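You operate a simulated robot arm through the tools that you are given. There is no shell and no other tool. Be economical: measure what you need, move in short steps, check, and stop when the job is done.

You are at the controls of a simulated two-armed robot. One attempt, no reset.

JOB
Dust the frame back, seat it in the round frame and do up the clip.
Fine: use the soft brush and stand it back in its well; hold the frame still while you turn the clip.

The check looks at the end state, three seconds after you hand in, the way a careful person would. Anything else that was tipped, shoved, dropped, spilled or broken makes it a failure.

ROBOT AND FRAMES
Two 7-joint arms with two-finger parallel grippers on one trunk, on a base that drives. Base frame: it is fixed to the floor where the robot stands at the start and does not move with it; the origin is under the middle of the robot, x ahead of it, y to its left, z up. Units: mm, rad, N and s.
The left shoulder is at the start at [70, 134, 1276], the right one opposite. With the tool pointing down near the work surface each hand reaches from about 100 to 600 mm from the robot's upright axis, wherever it stands, measured 20 degrees to its own side. Places, roughly: recess of the round frame [600, 600, 800]; turn clip [600, 500, 800]. Payload 1.57 kg a hand.
Tool frame (each hand has its own): the origin (TCP) lies between the finger pads and is the grasp point; the fingertips stand 30 mm ahead of it; z points along the fingers, y is the line along which they close. The gripper opens to 80 mm. The fingers are 17 mm wide and 12 mm thick; the gripper's body (40 by 82 mm) begins 80 mm behind the TCP.
Orientation is that of the tool frame in the base frame, as a unit quaternion [x, y, z, w]. With the fingers straight down and closing along the base's y, the tool's x points along the base's -x, its y along +y and its z along -z.

CONTROLS
- The arms move only by the tool step_arm. It takes "left_rows", "right_rows" or both (then of equal length, played together; a hand with none holds still); each is a list of rows, each a list of 7 numbers: the shift along the tool's x, y, z in mm, then the turn, a rotation vector about the tool's x, y, z in rad, then the finger opening in mm, from 0 to 80. In form: [[dx, dy, dz, wx, wy, wz, hand], ...]. A call has 1 to 10 rows; each row shifts and turns the commanded pose from where the row before left it, along the tool's axes as they then stand. A row lasts 0.2 s, in which the tool goes at most 50 mm and 0.15 rad; a call with a longer step from one row to the next is refused whole, and so is a gripper value outside its range. A pose out of reach is approached as far as the arm can. The call stops where the force on the tool passes 40 N (or 10 N more than at its start, if that is more) or the arm is blocked; 0.2 s more then pass. Each finger travels about 153 mm/s and halts on what it meets, pressing with about 23 N; the grip force reading is that of the motor and also rises with nothing between the fingers. The clock runs only during rows and for 0.2 s after the last one: add rows that do not move to give the fingers time. It gives the time, the measured TCP pose, the force on the tool (base axes), the opening and the grip force at its end, in the units of the frame above (readings bear some noise), and new pictures: "show" is both (left out), scene, wrist or none (wrist: the cameras of the hands that moved).
- Cameras (640 x 400 px; columns grow to the right, rows downward): "scene" is now at [122.4, 32.6, 1484.7]; the picture's right is [0.42, -0.91, 0.00], its down [-0.68, -0.32, -0.67] and it looks along [0.60, 0.28, -0.75] (base axes); focal length 255 px, centre (320, 200). "left" rides on the left gripper at [72, 7, -122] in its tool frame; the picture's right is [-0.09, 1.00, 0.00], its down [-0.84, -0.08, -0.54] and it looks along [-0.54, -0.05, 0.84] (tool axes); focal length 238 px, centre (320, 200). "right" rides on the right gripper at [72, -7, -122] in its tool frame; the picture's right is [0.09, 1.00, 0.00], its down [-0.84, 0.08, -0.54] and it looks along [-0.54, 0.05, 0.84] (tool axes); focal length 238 px, centre (320, 200). There is no depth. A picture from a camera that has moved, and an enlarged one, comes with that camera's place and axes in the base frame and with its lens.
- move_column(by): slides the trunk up (or, below 0, down) by that many mm; the arms and the scene camera ride with it, the base frame stays. It gives what a move gives, with no picture.
- steer(legs): drives the robot by 1 to 6 legs, each [ahead, left, turn to the left] in mm, mm and rad, along the robot's own axes; the way and the turn of a leg run together, so that a leg with both is an arc; at most 1500 mm and 3.142 rad a leg. The arms and the cameras ride along, it lands a little off, and it stops where it bumps. It gives what a move gives, and a new picture of the scene camera.
- turn_head(pan, tilt): turns the head with the scene camera to pan (to the left, within 1.501 rad either way) and tilt (down, from -0.506 to 1.204), counted from straight ahead of the robot. It gives what a move gives, and a new picture of the scene camera.
- enlarge(camera, box): a new picture of the part [left, top, right, bottom] of that camera's present view, enlarged. The clock stands still meanwhile.
- close_job(): hands the job in; it is judged then, once.

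Go step by step. Nothing tells you exact positions but the pictures and the camera data: compare them with the known pose of the tool, close in by small moves and look again before you grip or let go. The budget is 120 turns and 170 pictures, counting those below and the enlarged ones. Unless the task says otherwise, let go and move clear before handing in, and close with one line.

The tools are called after "Request:" as name(argument=value, ...) on one line, values as JSON. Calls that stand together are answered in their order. step_arm: Moves the arms, as the interface text tells. Its arguments: {"type":"object","properties":{"left_rows":{"type":"array"},"right_rows":{"type":"array"},"show":{"type":"string","enum":["both","scene","wrist","none"]}},"required":[]} The other tools are called the same way: move_column (by) slides the trunk up or down; steer (legs) drives the base; turn_head (pan, tilt) turns the head that bears the scene camera; enlarge (camera, box) takes an enlarged picture of a part of a camera's view; close_job () hands the job in.

At the start:

```text
time_s: 0.0
left_tcp_pos: [331.9, 425.1, 1146.1]
left_ee_rot: [0.0, 1.0, 0.001, -0.001]
left_ft_force: [-0.2, -0.5, -0.2]
left_opening: 79.7
left_finger_force: 0.1
right_tcp_pos: [507.5, 7.5, 1165.7]
right_ee_rot: [0.0, 1.0, 0.0, 0.0]
right_ft_force: [-0.4, -0.2, -0.5]
right_opening: 80.0
right_finger_force: 0.0
trunk travel left (down, up): [-850.0, 90.0]
robot x, y, heading: [1.6, 0.3, -0.002]
head pan, tilt: [0.436, 0.841]
```

scene: 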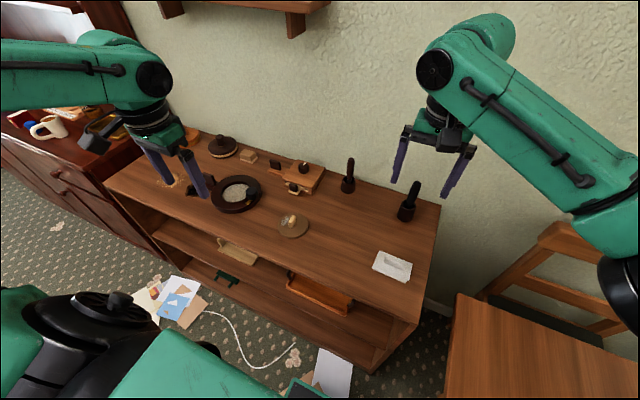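
right: 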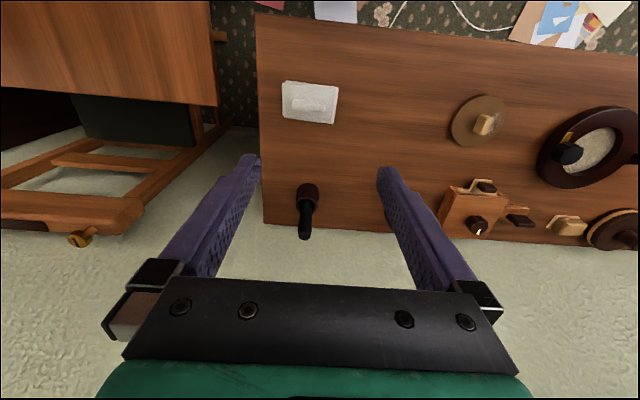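
left: 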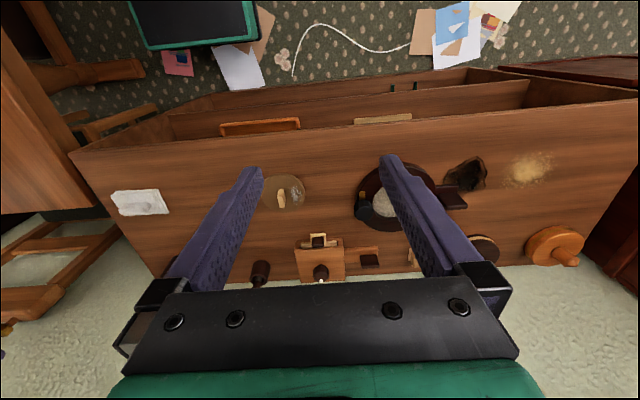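

I see the bench with the round frame (dark ring), a round back with a knob, two brushes/tools, and other items. I'll enlarge to identify them.

Request:
enlarge(camera="scene", box=[120, 120, 300, 232])

Request:
enlarge(camera="scene", box=[260, 140, 440, 252])

Request:
enlarge(camera="right", box=[420, 60, 640, 260])

```text
3.56 times, centred on (210, 176) of scene
camera zoom: at [122.4, 32.6, 1484.7], right [0.42, -0.91, 0.0], down [-0.68, -0.32, -0.67], along [0.6, 0.28, -0.75], focal length 906 px, centre (711, 285)
```

zoom: 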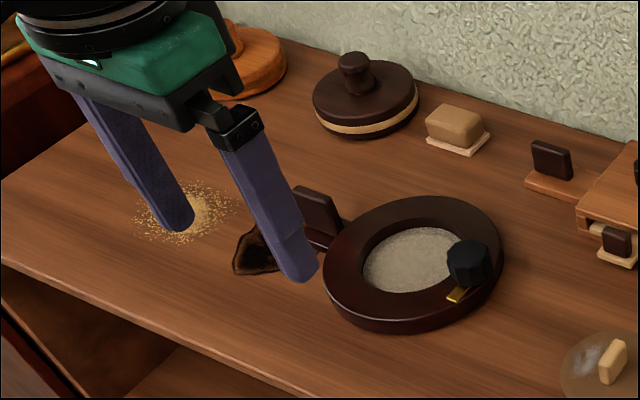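

```text
3.56 times, centred on (350, 196) of scene
camera zoom: at [122.4, 32.6, 1484.7], right [0.42, -0.91, 0.0], down [-0.68, -0.32, -0.67], along [0.6, 0.28, -0.75], focal length 906 px, centre (213, 214)
```

zoom: 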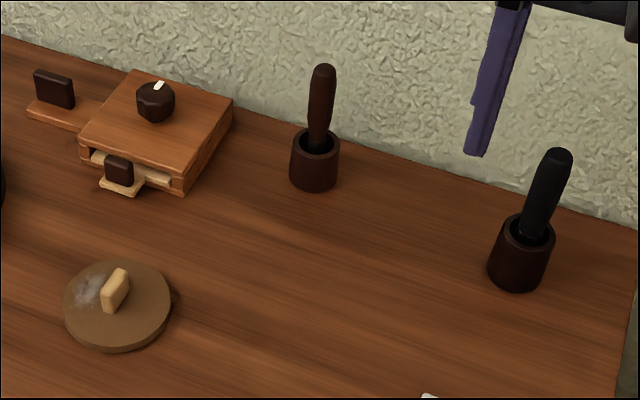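

```text
2.00 times, centred on (530, 160) of right
camera zoom: at [434.7, 0.8, 1289.6], right [-0.09, 1.0, 0.0], down [0.84, 0.08, 0.54], along [0.54, 0.05, -0.84], focal length 477 px, centre (-100, 280)
```

zoom: 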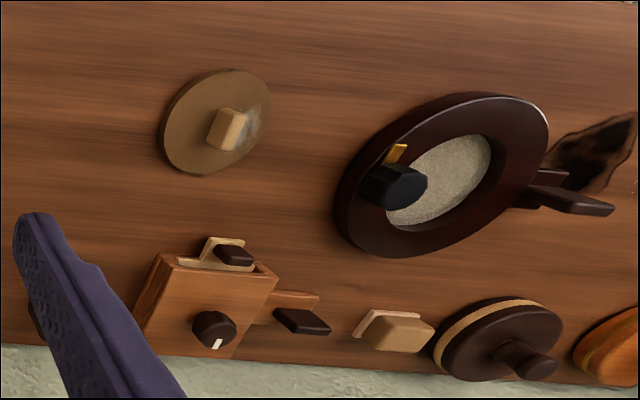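

The disc with the pale knob (grey dust on it) is at about (533,322). The dark ring with the black clip is near (580,580), and the two brush wells are near (757,214) and (705,-5). I'll check the floor ahead before driving closer.

Request:
turn_head(pan=0.0, tilt=1.2)

Request:
turn_head(pan=0.9, tilt=1.1)

```text
time_s: 0.9
left_tcp_pos: [331.4, 424.9, 1146.0]
left_ee_rot: [0.001, 1.0, 0.0, 0.0]
left_ft_force: [0.2, -0.2, -0.8]
left_opening: 80.1
left_finger_force: 0.0
right_tcp_pos: [507.1, 8.8, 1167.1]
right_ee_rot: [0.0, 1.0, 0.0, 0.0]
right_ft_force: [-0.4, 0.9, 0.1]
right_opening: 79.8
right_finger_force: 0.0
trunk travel left (down, up): [-850.0, 90.0]
robot x, y, heading: [-1.7, 2.4, 0.0]
head pan, tilt: [0.0, 1.201]
camera scene: at [107.0, -0.4, 1460.4], right [0.0, -1.0, 0.0], down [-0.93, 0.0, -0.36], along [0.36, 0.0, -0.93], focal length 255 px, centre (320, 200)
```

scene: 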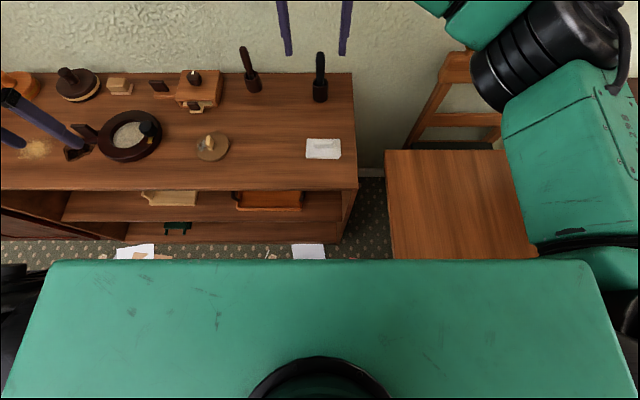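

```text
time_s: 2.1
left_tcp_pos: [331.4, 424.7, 1145.7]
left_ee_rot: [0.0, 1.0, 0.002, 0.0]
left_ft_force: [-0.1, -0.2, 0.1]
left_opening: 79.9
left_finger_force: 0.0
right_tcp_pos: [506.5, 8.3, 1166.1]
right_ee_rot: [0.0, 1.0, 0.0, 0.0]
right_ft_force: [-0.5, -1.0, 0.4]
right_opening: 80.0
right_finger_force: 0.1
trunk travel left (down, up): [-850.0, 90.0]
robot x, y, heading: [-2.7, -1.5, 0.003]
head pan, tilt: [0.901, 1.1]
camera scene: at [90.4, 48.8, 1466.4], right [0.78, -0.62, 0.0], down [-0.55, -0.7, -0.45], along [0.28, 0.36, -0.89], focal length 255 px, centre (320, 200)
```

scene: 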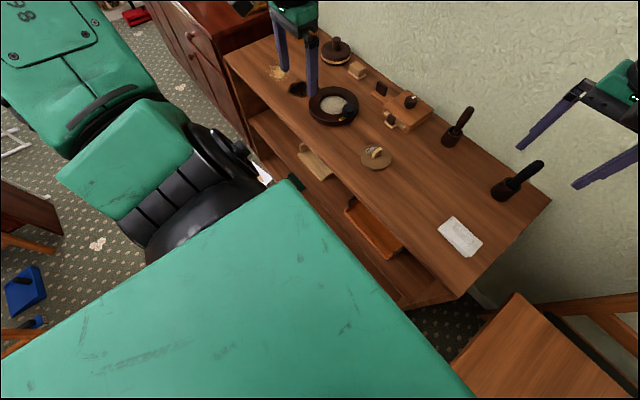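

The robot must go closer. I'll drive a little ahead and to the left, keeping well off the bench, then look again.

Request:
steer(legs=[[80, 120, 0]])

Request:
turn_head(pan=0.0, tilt=0.85)

```text
time_s: 3.4
left_tcp_pos: [411.6, 539.7, 1147.5]
left_ee_rot: [0.001, 1.0, 0.002, 0.001]
left_ft_force: [0.0, -0.2, 0.6]
left_opening: 79.9
left_finger_force: 0.2
right_tcp_pos: [586.7, 123.2, 1166.7]
right_ee_rot: [0.001, 1.0, 0.001, 0.0]
right_ft_force: [0.1, -1.0, -0.1]
right_opening: 79.9
right_finger_force: 0.0
trunk travel left (down, up): [-850.0, 90.0]
robot x, y, heading: [82.5, 118.8, -0.0]
head pan, tilt: [0.901, 1.1]
camera scene: at [169.5, 162.3, 1466.6], right [0.78, -0.62, 0.0], down [-0.55, -0.7, -0.46], along [0.28, 0.36, -0.89], focal length 255 px, centre (320, 200)
```

scene: 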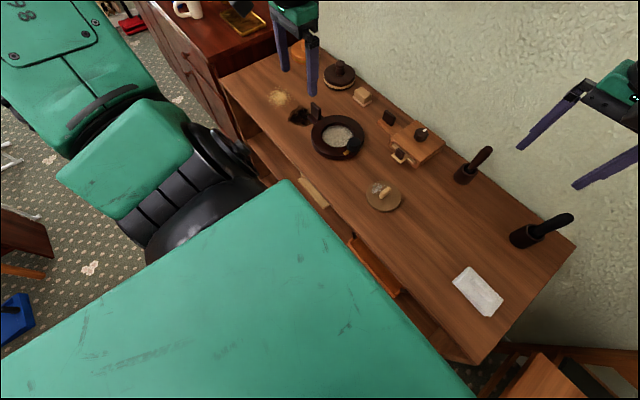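

```text
time_s: 4.6
left_tcp_pos: [412.9, 541.6, 1145.5]
left_ee_rot: [0.0, 1.0, 0.002, 0.001]
left_ft_force: [0.3, 0.1, -0.1]
left_opening: 79.9
left_finger_force: 0.1
right_tcp_pos: [587.2, 124.5, 1168.1]
right_ee_rot: [-0.001, 1.0, 0.001, 0.0]
right_ft_force: [0.4, 0.5, 0.0]
right_opening: 79.8
right_finger_force: 0.0
trunk travel left (down, up): [-850.0, 90.0]
robot x, y, heading: [81.7, 115.7, -0.003]
head pan, tilt: [0.0, 0.85]
camera scene: at [210.1, 115.3, 1484.1], right [0.0, -1.0, 0.0], down [-0.75, 0.0, -0.66], along [0.66, 0.0, -0.75], focal length 255 px, centre (320, 200)
```

scene: 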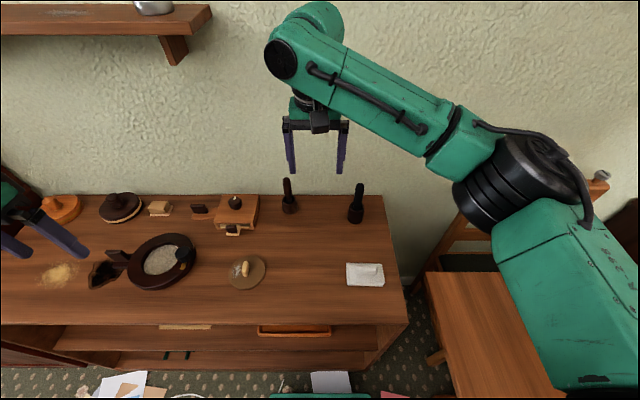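

The base front seems about 230 mm ahead of the axis and the bench front is at x≈395, so I can move ahead about 50 mm more. I'll look closer at the brushes first.

Request:
enlarge(camera="scene", box=[260, 165, 380, 240])

Request:
enlarge(camera="scene", box=[90, 200, 280, 310])

Request:
enlarge(camera="right", box=[220, 60, 460, 260])

```text
5.33 times, centred on (320, 202) of scene
camera zoom: at [210.1, 115.3, 1484.1], right [0.0, -1.0, 0.0], down [-0.75, 0.0, -0.66], along [0.66, 0.0, -0.75], focal length 1359 px, centre (320, 187)
```

zoom: 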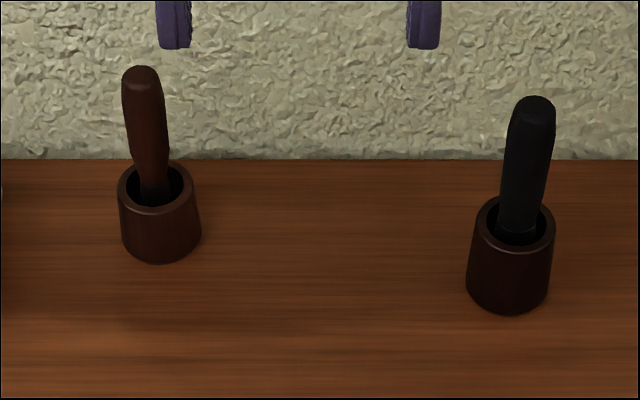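

```text
3.37 times, centred on (185, 255) of scene
camera zoom: at [210.1, 115.3, 1484.1], right [0.0, -1.0, 0.0], down [-0.75, 0.0, -0.66], along [0.66, 0.0, -0.75], focal length 859 px, centre (775, 15)
```

zoom: 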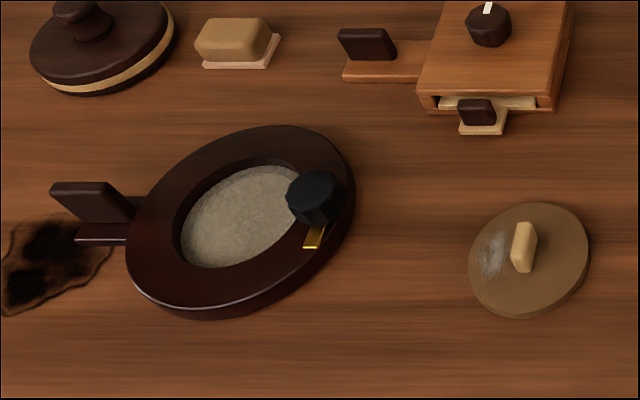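

```text
2.00 times, centred on (340, 160) of right
camera zoom: at [515.6, 116.8, 1289.8], right [-0.09, 1.0, 0.0], down [0.84, 0.08, 0.54], along [0.54, 0.05, -0.84], focal length 477 px, centre (280, 280)
```

zoom: 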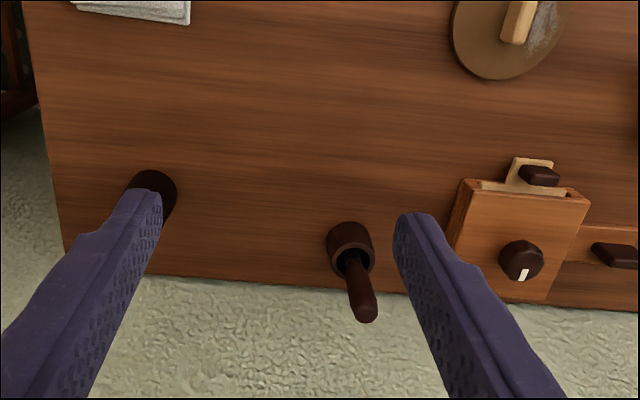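

I can't tell the brushes apart until I see bristles. I'll drive to about x=140, y=360, so the brown-handled brush is in front of the right shoulder.

Request:
steer(legs=[[0, 240, 0], [55, 0, 0]])

```text
time_s: 6.9
left_tcp_pos: [456.0, 775.1, 1149.2]
left_ee_rot: [-0.002, 1.0, 0.002, 0.005]
left_ft_force: [-1.5, 0.0, 0.4]
left_opening: 79.9
left_finger_force: 0.2
right_tcp_pos: [629.9, 359.4, 1170.9]
right_ee_rot: [-0.002, 1.0, 0.001, 0.004]
right_ft_force: [-0.8, -0.1, 1.0]
right_opening: 80.0
right_finger_force: 0.0
trunk travel left (down, up): [-850.0, 90.0]
robot x, y, heading: [131.5, 349.2, 0.005]
head pan, tilt: [0.0, 0.85]
camera scene: at [250.8, 348.5, 1485.2], right [0.0, -1.0, 0.0], down [-0.75, 0.0, -0.67], along [0.67, 0.0, -0.75], focal length 255 px, centre (320, 200)
```

scene: 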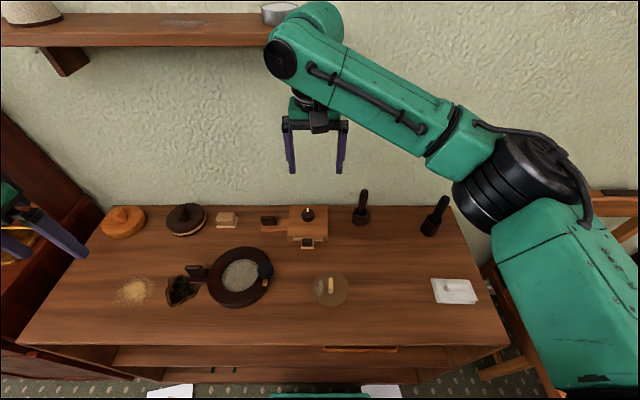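

The brown-handled brush stands at about (753,216), handle top z≈950. I'll bring the right hand down and tilt it forward, standing off about 110 mm.

Request:
step_arm(right_rows=[[-9, -28, 36, 0, 0, 0, 80], [-9, -28, 36, 0, 0, 0, 80], [-9, -28, 36, 0, 0, 0, 80], [-9, -28, 36, 0, 0, 0, 80], [-9, -28, 36, 0, 0, 0, 80], [0, 0, 0, 0, -0.15, 0, 80], [0, 0, 0, 0, -0.15, 0, 80], [0, 0, 0, 0, -0.15, 0, 80], [0, 0, 0, 0, -0.15, 0, 80], [0, 0, 0, 0, -0.15, 0, 80]])

```text
time_s: 9.1
left_tcp_pos: [462.5, 776.7, 1146.3]
left_ee_rot: [-0.002, 1.0, 0.001, 0.001]
left_ft_force: [-0.5, -0.8, -0.5]
left_opening: 79.9
left_finger_force: 0.0
right_tcp_pos: [684.0, 221.1, 987.1]
right_ee_rot: [-0.002, 0.93, 0.002, 0.369]
right_ft_force: [0.0, 0.6, -0.8]
right_opening: 80.1
right_finger_force: 0.1
trunk travel left (down, up): [-850.0, 90.0]
robot x, y, heading: [130.0, 353.3, 0.001]
head pan, tilt: [0.0, 0.85]
camera scene: at [260.6, 350.3, 1484.2], right [0.0, -1.0, 0.0], down [-0.75, 0.0, -0.66], along [0.66, 0.0, -0.75], focal length 255 px, centre (320, 200)
camera right: at [547.8, 214.2, 1027.3], right [-0.07, 1.0, -0.06], down [0.24, 0.08, 0.97], along [0.97, 0.05, -0.24], focal length 238 px, centre (320, 200)
```

scene: 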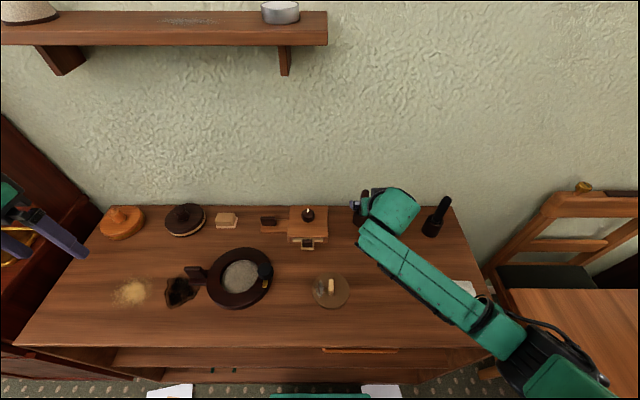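
right: 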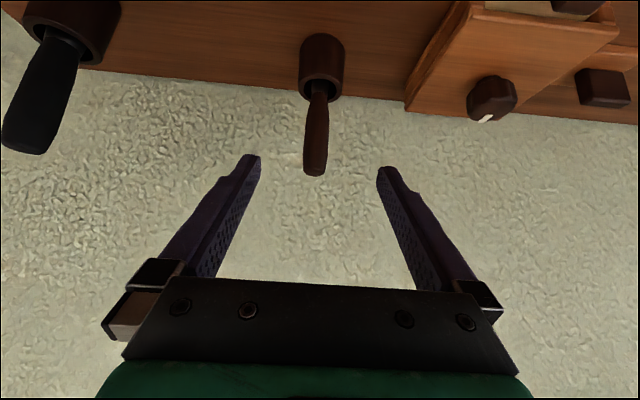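

The handle lines up at about (756,217) with its top at z 950. I'll approach along the tool axis to grip at z≈915.

Request:
step_arm(right_rows=[[-1, -2, 34, 0, 0, 0, 80], [-1, -1, 34, 0, 0, 0, 80], [-1, -1, 34, 0, 0, 0, 80], [0, 0, 0, 0, 0, 0, 80]], show="wrist")

```text
time_s: 10.1
left_tcp_pos: [462.4, 778.1, 1146.7]
left_ee_rot: [-0.002, 1.0, 0.001, 0.001]
left_ft_force: [-1.4, -0.3, 0.7]
left_opening: 80.0
left_finger_force: 0.1
right_tcp_pos: [757.3, 216.4, 915.0]
right_ee_rot: [-0.002, 0.931, 0.002, 0.366]
right_ft_force: [-0.5, 0.5, -0.3]
right_opening: 80.2
right_finger_force: 0.0
trunk travel left (down, up): [-850.0, 90.0]
robot x, y, heading: [132.4, 352.5, 0.007]
head pan, tilt: [0.0, 0.85]
camera right: at [620.8, 209.2, 955.4], right [-0.07, 1.0, -0.06], down [0.24, 0.08, 0.97], along [0.97, 0.05, -0.25], focal length 238 px, centre (320, 200)
```

right: 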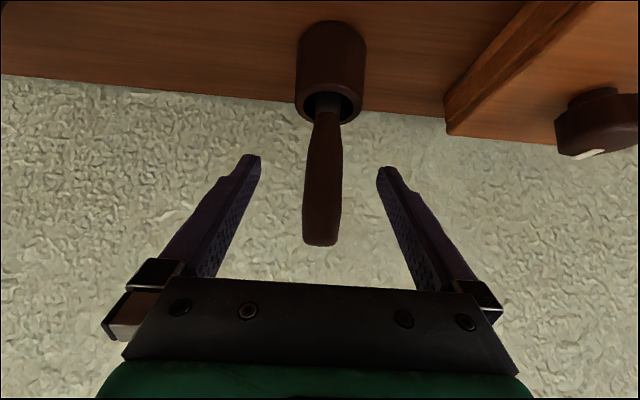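

Request:
step_arm(right_rows=[[0, 0, 0, 0, 0, 0, 10], [0, 0, 0, 0, 0, 0, 10], [0, 0, 0, 0, 0, 0, 10], [-7, 0, -7, 0, 0, 0, 10], [-14, 0, -15, 0, 0, 0, 10], [-14, 0, -15, 0, 0, 0, 10], [-14, 0, -15, 0, 0, 0, 10], [-14, 0, -15, 0, 0, 0, 10]])

```text
time_s: 11.9
left_tcp_pos: [462.8, 776.9, 1145.4]
left_ee_rot: [-0.002, 1.0, 0.001, 0.001]
left_ft_force: [0.2, 1.3, 0.1]
left_opening: 80.1
left_finger_force: 0.1
right_tcp_pos: [758.9, 216.9, 1007.8]
right_ee_rot: [-0.001, 0.93, 0.001, 0.366]
right_ft_force: [0.2, 0.1, -0.7]
right_opening: 22.3
right_finger_force: 22.7
trunk travel left (down, up): [-850.0, 90.0]
robot x, y, heading: [133.0, 348.8, 0.004]
head pan, tilt: [0.0, 0.85]
camera scene: at [261.3, 350.7, 1484.1], right [0.0, -1.0, 0.0], down [-0.75, 0.0, -0.66], along [0.66, 0.0, -0.75], focal length 255 px, centre (320, 200)
camera right: at [621.6, 209.1, 1048.7], right [-0.07, 1.0, -0.06], down [0.24, 0.08, 0.97], along [0.97, 0.05, -0.25], focal length 238 px, centre (320, 200)
```

scene: 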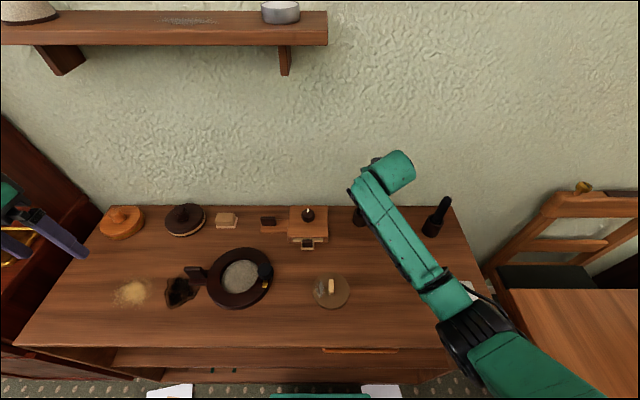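
right: 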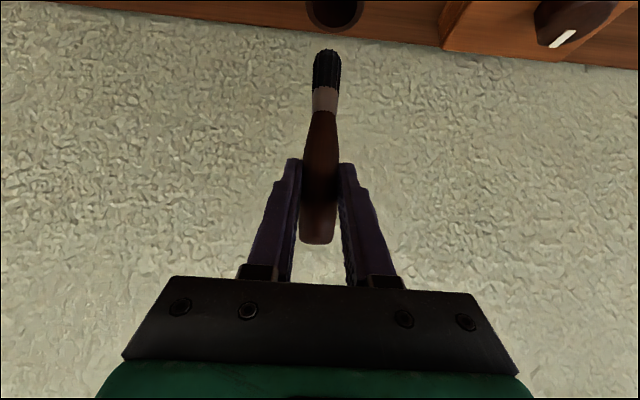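

Request:
enlarge(camera="right", box=[270, 30, 380, 130])

```text
4.00 times, centred on (325, 80) of right
camera zoom: at [621.6, 209.1, 1048.7], right [-0.07, 1.0, -0.06], down [0.24, 0.08, 0.97], along [0.97, 0.05, -0.25], focal length 953 px, centre (300, 680)
```

zoom: 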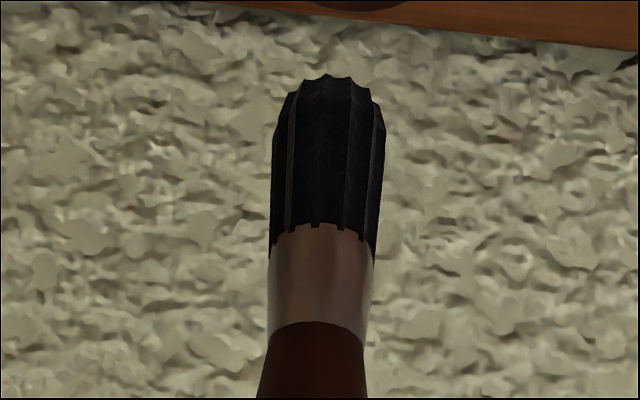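

This brush has black bristles, dense and stiff-looking, so I can't call it soft without comparing. I'll put it back by the exact reverse path and look at the other one.

Request:
step_arm(right_rows=[[14, 0, 15, 0, 0, 0, 10], [14, 0, 15, 0, 0, 0, 10], [14, 0, 15, 0, 0, 0, 10], [14, 0, 15, 0, 0, 0, 10], [6, 0, 6, 0, 0, 0, 10], [0, 0, 0, 0, 0, 0, 10]], show="wrist")

```text
time_s: 13.3
left_tcp_pos: [463.4, 776.6, 1146.6]
left_ee_rot: [-0.001, 1.0, 0.001, 0.001]
left_ft_force: [0.1, -1.2, 0.1]
left_opening: 80.0
left_finger_force: 0.0
right_tcp_pos: [755.9, 218.6, 915.0]
right_ee_rot: [-0.001, 0.93, 0.0, 0.367]
right_ft_force: [0.0, 0.5, 1.4]
right_opening: 22.0
right_finger_force: 23.1
trunk travel left (down, up): [-850.0, 90.0]
robot x, y, heading: [132.7, 349.4, 0.008]
head pan, tilt: [0.0, 0.85]
camera right: at [619.7, 210.0, 956.7], right [-0.07, 1.0, -0.06], down [0.24, 0.08, 0.97], along [0.97, 0.05, -0.25], focal length 238 px, centre (320, 200)
```

right: 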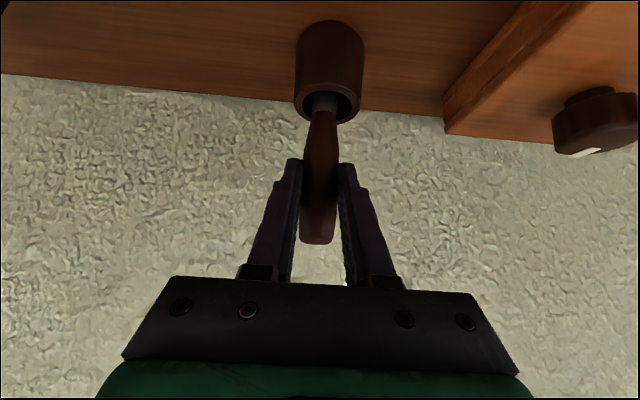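

Back in its well. I'll open and back straight out.

Request:
step_arm(right_rows=[[0, 0, 0, 0, 0, 0, 40], [0, 0, 0, 0, 0, 0, 80], [0, 0, 0, 0, 0, 0, 80], [0, 0, -40, 0, 0, 0, 80], [0, 0, -40, 0, 0, 0, 80], [0, 0, -40, 0, 0, 0, 80]], show="wrist")

Request:
steer(legs=[[0, -220, 0]])

Request:
step_arm(right_rows=[[0, 0, 0, 0, 0, 0, 80]], show="wrist")

```text
time_s: 14.7
left_tcp_pos: [463.0, 776.5, 1147.4]
left_ee_rot: [-0.001, 1.0, 0.001, 0.001]
left_ft_force: [-1.2, 1.6, -0.2]
left_opening: 80.1
left_finger_force: 0.1
right_tcp_pos: [674.0, 219.7, 1005.3]
right_ee_rot: [-0.001, 0.93, 0.0, 0.367]
right_ft_force: [0.5, 0.4, -0.5]
right_opening: 80.0
right_finger_force: 0.1
trunk travel left (down, up): [-850.0, 90.0]
robot x, y, heading: [131.1, 351.4, 0.001]
head pan, tilt: [0.0, 0.85]
camera right: at [537.7, 211.1, 1045.9], right [-0.07, 1.0, -0.06], down [0.24, 0.08, 0.97], along [0.97, 0.05, -0.25], focal length 238 px, centre (320, 200)
```

right: 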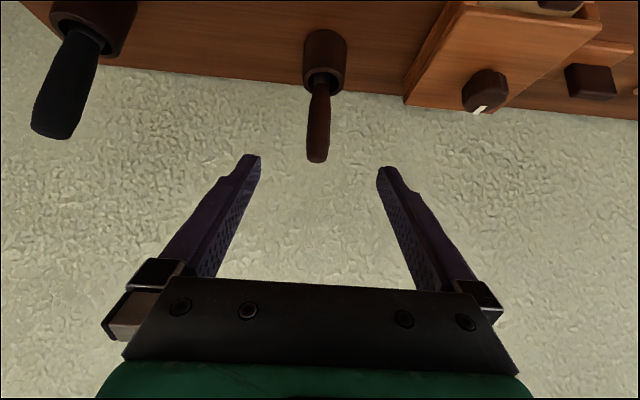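

```text
time_s: 16.4
left_tcp_pos: [462.3, 560.5, 1144.5]
left_ee_rot: [-0.002, 1.0, -0.001, 0.001]
left_ft_force: [0.0, 0.3, 0.1]
left_opening: 79.9
left_finger_force: 0.0
right_tcp_pos: [675.7, 2.6, 1003.7]
right_ee_rot: [-0.005, 0.93, 0.001, 0.366]
right_ft_force: [0.1, 0.0, 1.1]
right_opening: 79.9
right_finger_force: 0.0
trunk travel left (down, up): [-850.0, 90.0]
robot x, y, heading: [135.1, 130.6, 0.007]
head pan, tilt: [0.0, 0.85]
camera scene: at [262.6, 133.7, 1484.1], right [0.01, -1.0, 0.0], down [-0.75, -0.01, -0.66], along [0.66, 0.0, -0.75], focal length 255 px, centre (320, 200)
```

scene: 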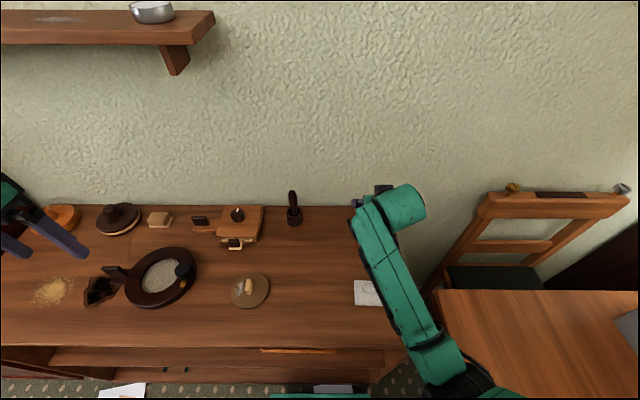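

```text
time_s: 16.8
left_tcp_pos: [464.2, 558.2, 1144.7]
left_ee_rot: [-0.003, 1.0, 0.0, 0.001]
left_ft_force: [0.2, -1.0, 0.1]
left_opening: 79.9
left_finger_force: 0.1
right_tcp_pos: [675.9, 1.4, 1002.8]
right_ee_rot: [-0.004, 0.93, 0.002, 0.367]
right_ft_force: [-0.4, 0.0, 0.2]
right_opening: 80.0
right_finger_force: 0.1
trunk travel left (down, up): [-850.0, 90.0]
robot x, y, heading: [134.6, 126.6, 0.007]
head pan, tilt: [0.0, 0.85]
camera right: at [540.3, -7.1, 1045.4], right [-0.07, 1.0, -0.06], down [0.24, 0.08, 0.97], along [0.97, 0.06, -0.25], focal length 238 px, centre (320, 200)
```

right: 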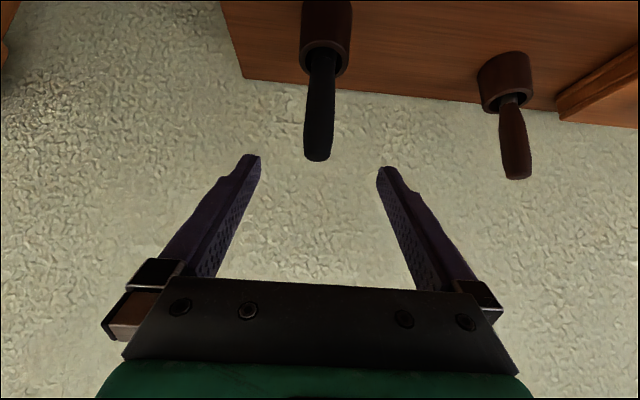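

The black-handled brush stands at about (716,0), top z≈963. I'll approach it the same way, in two stages.

Request:
step_arm(right_rows=[[12, -1, 20, 0, 0, 0, 80], [12, 0, 20, 0, 0, 0, 80], [0, 0, 0, 0, 0, 0, 80]], show="wrist")

```text
time_s: 17.6
left_tcp_pos: [462.4, 557.7, 1146.1]
left_ee_rot: [-0.004, 1.0, 0.002, 0.0]
left_ft_force: [0.3, 0.3, 0.3]
left_opening: 80.1
left_finger_force: 0.0
right_tcp_pos: [685.5, -1.8, 958.2]
right_ee_rot: [-0.003, 0.93, 0.001, 0.367]
right_ft_force: [0.4, -0.2, 1.5]
right_opening: 80.0
right_finger_force: 0.1
trunk travel left (down, up): [-850.0, 90.0]
robot x, y, heading: [131.4, 129.6, 0.005]
head pan, tilt: [0.0, 0.85]
camera right: at [548.9, -9.8, 999.1], right [-0.07, 1.0, -0.06], down [0.24, 0.08, 0.97], along [0.97, 0.06, -0.25], focal length 238 px, centre (320, 200)
```

right: 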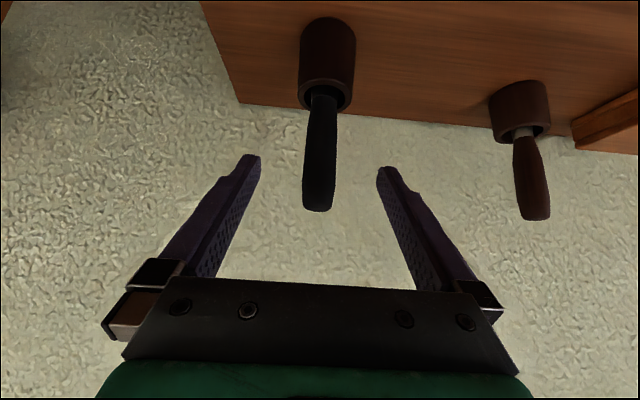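

Base at (720,-1). I'll close in, grip and lift.

Request:
step_arm(right_rows=[[-1, 1, 24, 0, 0, 0, 80], [-1, 0, 24, 0, 0, 0, 80], [0, 0, 0, 0, 0, 0, 80], [0, 0, 0, 0, 0, 0, 10], [0, 0, 0, 0, 0, 0, 10], [0, 0, 0, 0, 0, 0, 10]], show="wrist")

Request:
step_arm(right_rows=[[-7, 0, -7, 0, 0, 0, 10], [-14, 0, -15, 0, 0, 0, 10], [-14, 0, -15, 0, 0, 0, 10], [-14, 0, -15, 0, 0, 0, 10], [-14, 0, -15, 0, 0, 0, 10], [-7, 0, -7, 0, 0, 0, 10]], show="wrist")

Request:
enlarge(camera="right", box=[250, 10, 390, 130])

```text
time_s: 19.0
left_tcp_pos: [463.3, 556.9, 1146.6]
left_ee_rot: [-0.004, 1.0, 0.001, 0.001]
left_ft_force: [-0.1, -0.5, 0.7]
left_opening: 80.1
left_finger_force: 0.0
right_tcp_pos: [719.6, -0.5, 924.1]
right_ee_rot: [-0.003, 0.93, 0.001, 0.366]
right_ft_force: [0.5, 0.5, -1.0]
right_opening: 21.6
right_finger_force: 22.8
trunk travel left (down, up): [-850.0, 90.0]
robot x, y, heading: [132.2, 132.6, 0.007]
head pan, tilt: [0.0, 0.85]
camera right: at [582.6, -8.1, 965.5], right [-0.07, 1.0, -0.06], down [0.24, 0.08, 0.97], along [0.97, 0.06, -0.25], focal length 238 px, centre (320, 200)
```

right: 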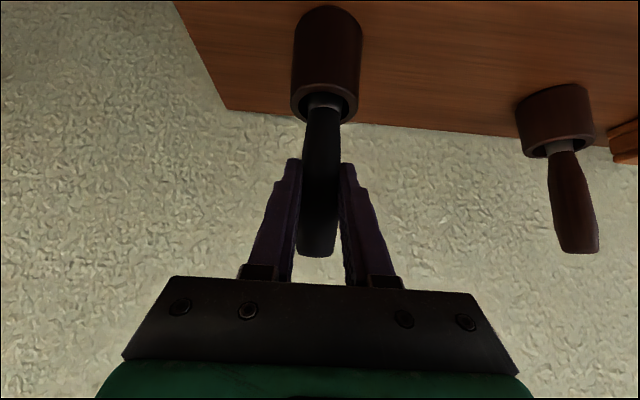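

```text
time_s: 20.4
left_tcp_pos: [462.3, 558.3, 1146.4]
left_ee_rot: [-0.004, 1.0, 0.002, 0.0]
left_ft_force: [-0.2, 0.2, 0.1]
left_opening: 80.1
left_finger_force: 0.0
right_tcp_pos: [721.2, -1.3, 1025.3]
right_ee_rot: [-0.004, 0.931, 0.002, 0.366]
right_ft_force: [0.0, 0.9, -0.9]
right_opening: 23.6
right_finger_force: 22.7
trunk travel left (down, up): [-850.0, 90.0]
robot x, y, heading: [130.1, 127.9, 0.008]
head pan, tilt: [0.0, 0.85]
camera right: at [585.8, -9.7, 1067.3], right [-0.07, 1.0, -0.06], down [0.24, 0.08, 0.97], along [0.97, 0.06, -0.25], focal length 238 px, centre (320, 200)
```

right: 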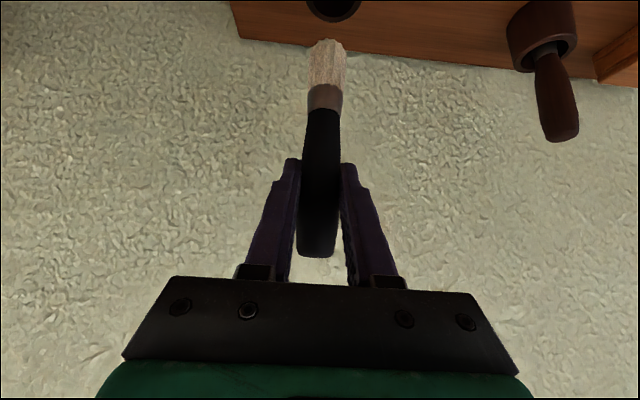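

```text
3.33 times, centred on (320, 70) of right
camera zoom: at [585.8, -9.7, 1067.3], right [-0.07, 1.0, -0.06], down [0.24, 0.08, 0.97], along [0.97, 0.06, -0.25], focal length 794 px, centre (320, 633)
```

zoom: 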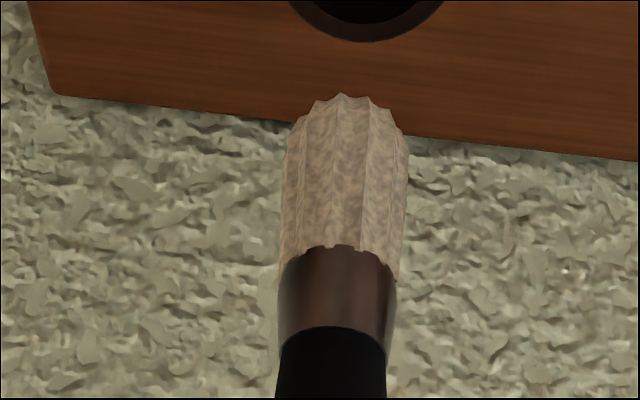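

This one has pale soft hair, so it is the soft brush. Its well is at (720,-1), gripped at z 924. I'll retract, then drive left to the disc.

Request:
step_arm(right_rows=[[22, 0, -31, 0, 0, 0, 10], [22, 0, -31, 0, 0, 0, 10], [22, 0, -31, 0, 0, 0, 10], [22, 0, -31, 0, 0, 0, 10]], show="none")

Request:
steer(legs=[[0, 260, 0]])

Request:
enlarge(camera="left", box=[60, 60, 320, 260])

```text
time_s: 21.4
left_tcp_pos: [460.1, 558.1, 1146.2]
left_ee_rot: [-0.004, 1.0, 0.001, 0.001]
left_ft_force: [-0.5, 0.3, -0.3]
left_opening: 80.0
left_finger_force: 0.1
right_tcp_pos: [572.9, -2.0, 1059.0]
right_ee_rot: [-0.004, 0.93, 0.002, 0.368]
right_ft_force: [0.2, 0.6, -0.2]
right_opening: 23.4
right_finger_force: 23.0
trunk travel left (down, up): [-850.0, 90.0]
robot x, y, heading: [131.8, 132.1, 0.007]
head pan, tilt: [0.0, 0.85]
```

```text
time_s: 23.3
left_tcp_pos: [462.6, 826.0, 1145.9]
left_ee_rot: [-0.001, 1.0, 0.003, 0.001]
left_ft_force: [-0.2, -0.4, 0.1]
left_opening: 80.1
left_finger_force: 0.0
right_tcp_pos: [573.5, 264.9, 1056.3]
right_ee_rot: [-0.002, 0.93, 0.001, 0.367]
right_ft_force: [0.5, -0.7, -1.2]
right_opening: 23.1
right_finger_force: 23.2
trunk travel left (down, up): [-850.0, 90.0]
robot x, y, heading: [133.3, 400.5, 0.001]
head pan, tilt: [0.0, 0.85]
camera scene: at [261.1, 398.1, 1484.1], right [0.0, -1.0, 0.0], down [-0.75, 0.0, -0.66], along [0.66, 0.0, -0.75], focal length 255 px, centre (320, 200)
```

scene: 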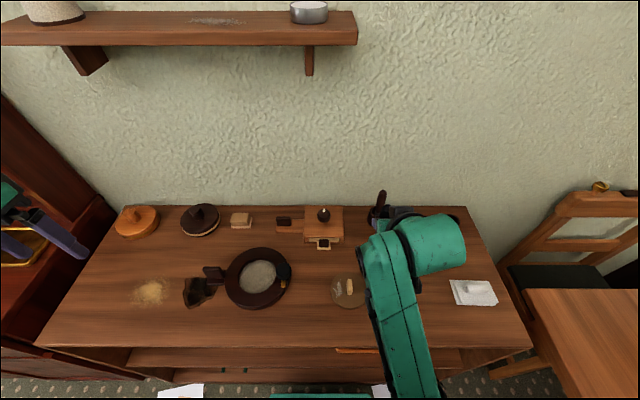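

```text
2.00 times, centred on (190, 160) of left
camera zoom: at [389.9, 831.0, 1268.8], right [0.09, 1.0, 0.0], down [0.84, -0.08, 0.54], along [0.54, -0.05, -0.84], focal length 477 px, centre (580, 280)
```

zoom: 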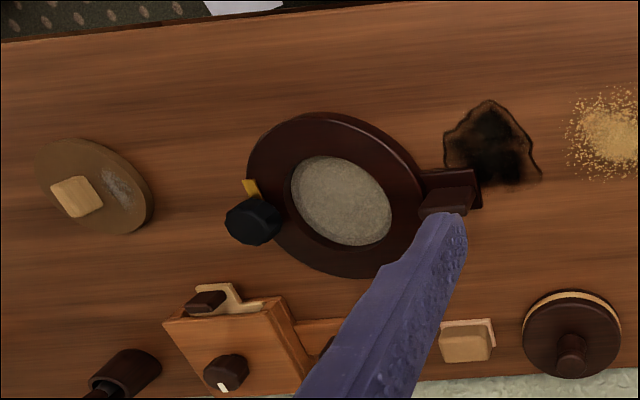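

Request:
enlarge(camera="scene", box=[310, 260, 390, 315])

Request:
enlarge(camera="right", box=[160, 0, 480, 200])

```text
7.27 times, centred on (350, 288) of scene
camera zoom: at [261.1, 398.1, 1484.1], right [0.0, -1.0, 0.0], down [-0.75, 0.0, -0.66], along [0.66, 0.0, -0.75], focal length 1854 px, centre (102, -436)
```

zoom: 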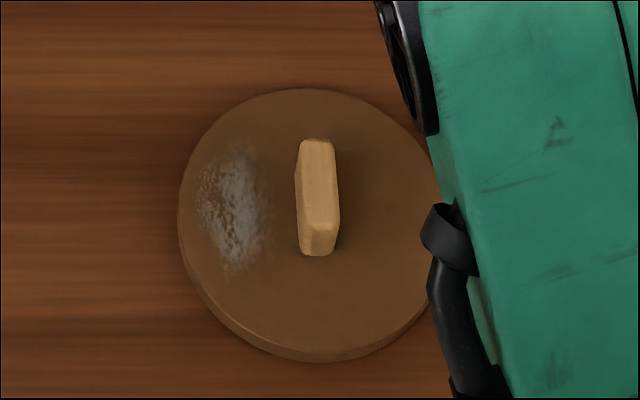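

```text
2.00 times, centred on (320, 100) of right
camera zoom: at [436.1, 256.4, 1097.6], right [-0.07, 1.0, -0.06], down [0.24, 0.08, 0.97], along [0.97, 0.05, -0.25], focal length 477 px, centre (320, 400)
```

zoom: 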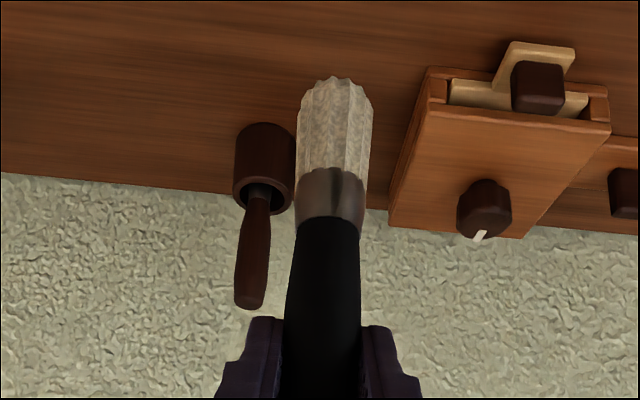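

The dust streak lies on the disc at x 513–558, y 338–362; the knob bar covers y 313–328. I'll bring the brush over the streak, stopping a little above it.

Request:
step_arm(right_rows=[[0, 43, 0, 0, 0, 0, 10], [0, 43, 0, 0, 0, 0, 10], [38, 0, 22, 0, 0, 0, 10], [38, 0, 22, 0, 0, 0, 10], [37, 0, 22, 0, 0, 0, 10], [0, 0, 0, 0, 0, 0, 10]])

Request:
enlarge(camera="right", box=[220, 0, 420, 130])

```text
time_s: 24.7
left_tcp_pos: [461.7, 827.0, 1146.4]
left_ee_rot: [-0.002, 1.0, 0.001, 0.0]
left_ft_force: [0.2, -0.7, -0.3]
left_opening: 79.8
left_finger_force: 0.1
right_tcp_pos: [532.9, 353.3, 933.4]
right_ee_rot: [-0.001, 0.931, 0.0, 0.365]
right_ft_force: [-0.1, 0.4, 0.3]
right_opening: 23.0
right_finger_force: 22.2
trunk travel left (down, up): [-850.0, 90.0]
robot x, y, heading: [134.5, 401.8, 0.0]
head pan, tilt: [0.0, 0.85]
camera scene: at [261.2, 400.5, 1484.1], right [0.0, -1.0, 0.0], down [-0.75, 0.0, -0.66], along [0.66, 0.0, -0.75], focal length 255 px, centre (320, 200)
camera right: at [397.2, 344.8, 974.4], right [-0.07, 1.0, -0.06], down [0.24, 0.08, 0.97], along [0.97, 0.05, -0.25], focal length 238 px, centre (320, 200)
```

scene: 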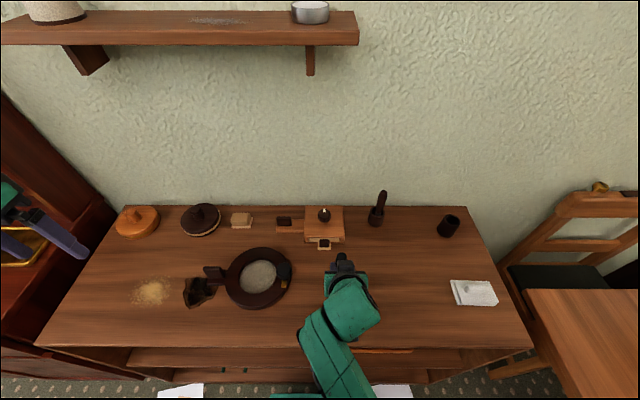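
right: 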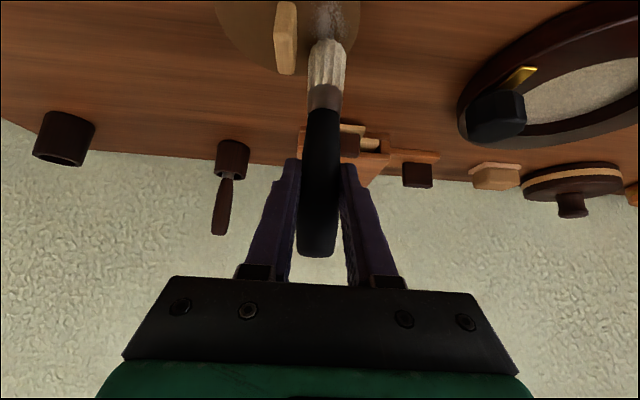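

```text
3.08 times, centred on (320, 65) of right
camera zoom: at [397.2, 344.8, 974.4], right [-0.07, 1.0, -0.06], down [0.24, 0.08, 0.97], along [0.97, 0.05, -0.25], focal length 733 px, centre (320, 615)
```

zoom: 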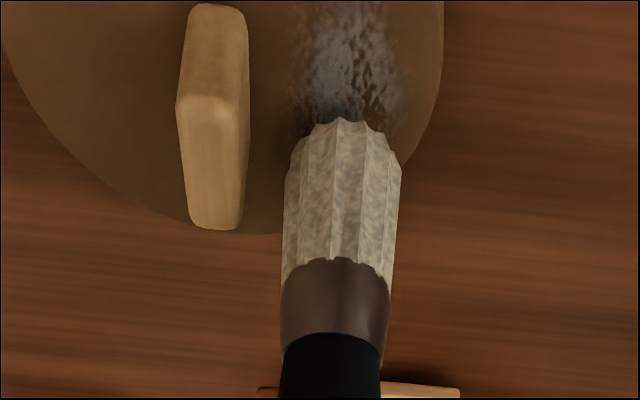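

The tip is at about (535,350,821), over the streak. I'll lower 11 mm gently and check the force.

Request:
step_arm(right_rows=[[3.5, 0, 3.7, 0, 0, 0, 10], [4, 0, 4.3, 0, 0, 0, 10], [0, 0, 0, 0, 0, 0, 10]], show="none")

Request:
enlarge(camera="right", box=[220, 0, 420, 130])

```text
time_s: 25.5
left_tcp_pos: [461.8, 826.4, 1147.1]
left_ee_rot: [-0.002, 1.0, 0.001, 0.001]
left_ft_force: [0.2, -0.5, -0.6]
left_opening: 80.2
left_finger_force: 0.0
right_tcp_pos: [533.2, 352.6, 925.2]
right_ee_rot: [-0.002, 0.929, 0.002, 0.369]
right_ft_force: [1.0, -0.3, 14.6]
right_opening: 23.0
right_finger_force: 23.2
trunk travel left (down, up): [-850.0, 90.0]
robot x, y, heading: [129.8, 399.8, 0.005]
head pan, tilt: [0.0, 0.85]
```

```text
3.08 times, centred on (320, 65) of right
camera zoom: at [397.4, 344.2, 964.8], right [-0.07, 1.0, -0.06], down [0.24, 0.08, 0.97], along [0.97, 0.05, -0.24], focal length 733 px, centre (320, 615)
```

zoom: 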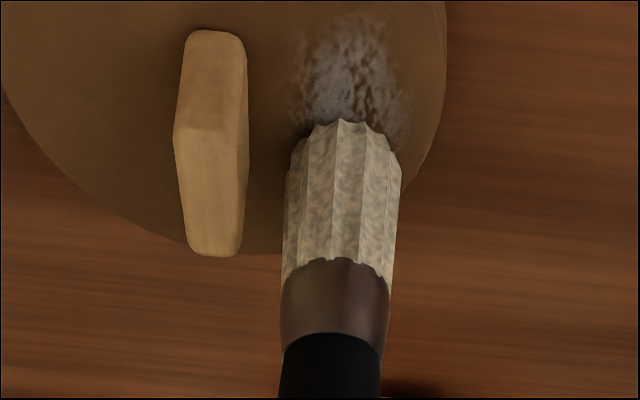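

Contact: 14.6 N. I'll ease off 2 mm and sweep back and forth along x lightly.

Request:
step_arm(right_rows=[[-1.4, 0, -1.5, 0, 0, 0, 10], [9, 0, -8.2, 0, 0, 0, 10], [9, 0, -8.2, 0, 0, 0, 10], [-9, 0, 8.2, 0, 0, 0, 10], [-9, 0, 8.2, 0, 0, 0, 10], [-9, 0, 8.2, 0, 0, 0, 10], [-9, 0, 8.2, 0, 0, 0, 10]], show="none")

Request:
enlarge(camera="right", box=[220, 0, 420, 130])

```text
time_s: 27.1
left_tcp_pos: [458.6, 827.3, 1146.6]
left_ee_rot: [-0.002, 1.0, 0.0, 0.001]
left_ft_force: [-0.8, -0.5, -0.5]
left_opening: 80.0
left_finger_force: 0.1
right_tcp_pos: [552.5, 350.5, 921.3]
right_ee_rot: [-0.007, 0.931, -0.003, 0.366]
right_ft_force: [-5.3, 1.9, 11.8]
right_opening: 23.1
right_finger_force: 22.8
trunk travel left (down, up): [-850.0, 90.0]
robot x, y, heading: [130.1, 400.7, 0.004]
head pan, tilt: [0.0, 0.85]
```

```text
3.08 times, centred on (320, 65) of right
camera zoom: at [416.2, 341.8, 963.6], right [-0.08, 0.99, -0.07], down [0.24, 0.09, 0.97], along [0.97, 0.06, -0.25], focal length 733 px, centre (320, 615)
```

zoom: 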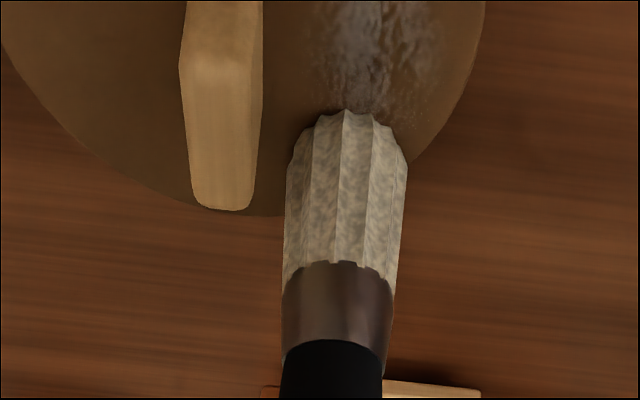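

The streak is thinning. I'll make more light strokes at slightly different y.

Request:
step_arm(right_rows=[[-1, 5, -1, 0, 0, 0, 10], [9.1, 0, -8.5, 0, 0, 0, 10], [9.1, 0, -8.5, 0, 0, 0, 10], [9.1, 0, -8.5, 0, 0, 0, 10], [9.1, 0, -8.5, 0, 0, 0, 10], [0, -6, 0, 0, 0, 0, 10], [-9.1, 0, 8.5, 0, 0, 0, 10], [-9.1, 0, 8.5, 0, 0, 0, 10], [-9.1, 0, 8.5, 0, 0, 0, 10], [-9.1, 0, 8.5, 0, 0, 0, 10]], show="none")

Request:
step_arm(right_rows=[[0, -4, 0, 0, 0, 0, 10], [9.1, 0, -8.5, 0, 0, 0, 10], [9.1, 0, -8.5, 0, 0, 0, 10], [9.1, 0, -8.5, 0, 0, 0, 10], [9.1, 0, -8.5, 0, 0, 0, 10], [0, 5, 0, 0, 0, 0, 10], [-9.1, 0, 8.5, 0, 0, 0, 10], [-9.1, 0, 8.5, 0, 0, 0, 10], [-9.1, 0, 8.5, 0, 0, 0, 10], [-9.1, 0, 8.5, 0, 0, 0, 10]], show="none")

Request:
enlarge(camera="right", box=[220, 0, 420, 130])

```text
time_s: 29.3
left_tcp_pos: [460.7, 828.0, 1145.9]
left_ee_rot: [-0.002, 1.0, 0.001, 0.001]
left_ft_force: [0.2, -0.7, 0.8]
left_opening: 80.2
left_finger_force: 0.1
right_tcp_pos: [550.1, 338.6, 912.9]
right_ee_rot: [-0.025, 0.932, -0.024, 0.361]
right_ft_force: [-4.5, 4.4, 9.0]
right_opening: 24.3
right_finger_force: 23.3
trunk travel left (down, up): [-850.0, 90.0]
robot x, y, heading: [129.8, 398.8, 0.004]
head pan, tilt: [0.0, 0.85]
```

```text
time_s: 31.5
left_tcp_pos: [460.6, 828.5, 1146.2]
left_ee_rot: [-0.003, 1.0, -0.001, 0.001]
left_ft_force: [0.2, -0.2, -0.8]
left_opening: 80.1
left_finger_force: 0.1
right_tcp_pos: [546.4, 329.3, 906.4]
right_ee_rot: [-0.044, 0.93, -0.044, 0.362]
right_ft_force: [-3.2, 2.8, 13.3]
right_opening: 23.4
right_finger_force: 23.5
trunk travel left (down, up): [-850.0, 90.0]
robot x, y, heading: [130.3, 405.0, 0.01]
head pan, tilt: [0.0, 0.85]
```

```text
3.08 times, centred on (320, 65) of right
camera zoom: at [412.0, 319.4, 950.5], right [-0.12, 0.98, -0.17], down [0.24, 0.2, 0.95], along [0.96, 0.07, -0.26], focal length 733 px, centre (320, 615)
```

zoom: 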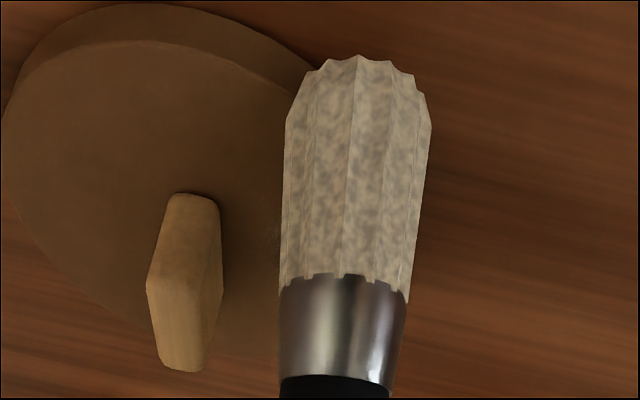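

The disc slid a bit and the hand drifted. I'll lift clear and look.

Request:
step_arm(right_rows=[[-10, 0, -11, 0, 0, 0, 10], [-20, 0, -22, 0, 0, 0, 10], [-20, 0, -22, 0, 0, 0, 10], [0, 0, 0, 0, 0, 0, 10]])

```text
time_s: 32.0
left_tcp_pos: [462.8, 826.6, 1145.6]
left_ee_rot: [-0.002, 1.0, 0.002, 0.001]
left_ft_force: [-0.2, 0.5, -0.2]
left_opening: 80.2
left_finger_force: 0.1
right_tcp_pos: [548.5, 323.7, 923.3]
right_ee_rot: [-0.053, 0.929, -0.053, 0.361]
right_ft_force: [0.4, 0.0, -0.7]
right_opening: 23.1
right_finger_force: 23.2
trunk travel left (down, up): [-850.0, 90.0]
robot x, y, heading: [132.9, 399.7, 0.005]
head pan, tilt: [0.0, 0.85]
stopped in row 2 (right hand): the arm was blocked; the commanded pose is now the measured one
camera scene: at [261.0, 400.2, 1484.0], right [0.0, -1.0, 0.0], down [-0.75, 0.0, -0.66], along [0.66, 0.0, -0.75], focal length 255 px, centre (320, 200)
camera right: at [414.0, 314.1, 966.3], right [-0.13, 0.97, -0.2], down [0.24, 0.22, 0.94], along [0.96, 0.07, -0.26], focal length 238 px, centre (320, 200)
```

scene: 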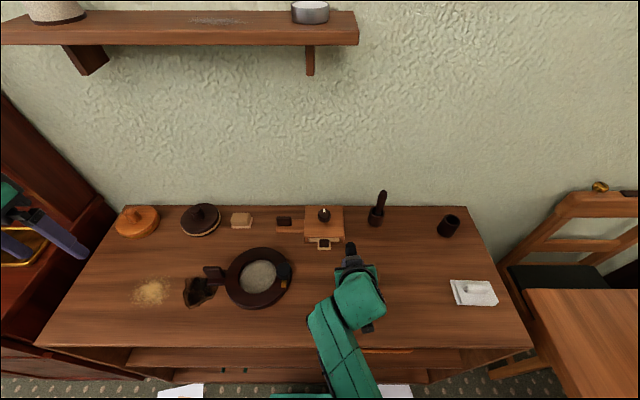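
right: 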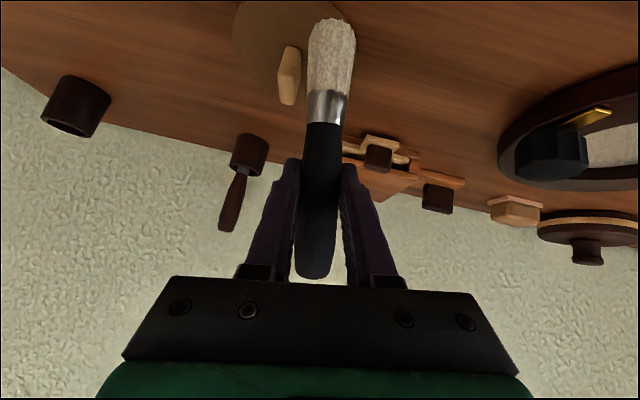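

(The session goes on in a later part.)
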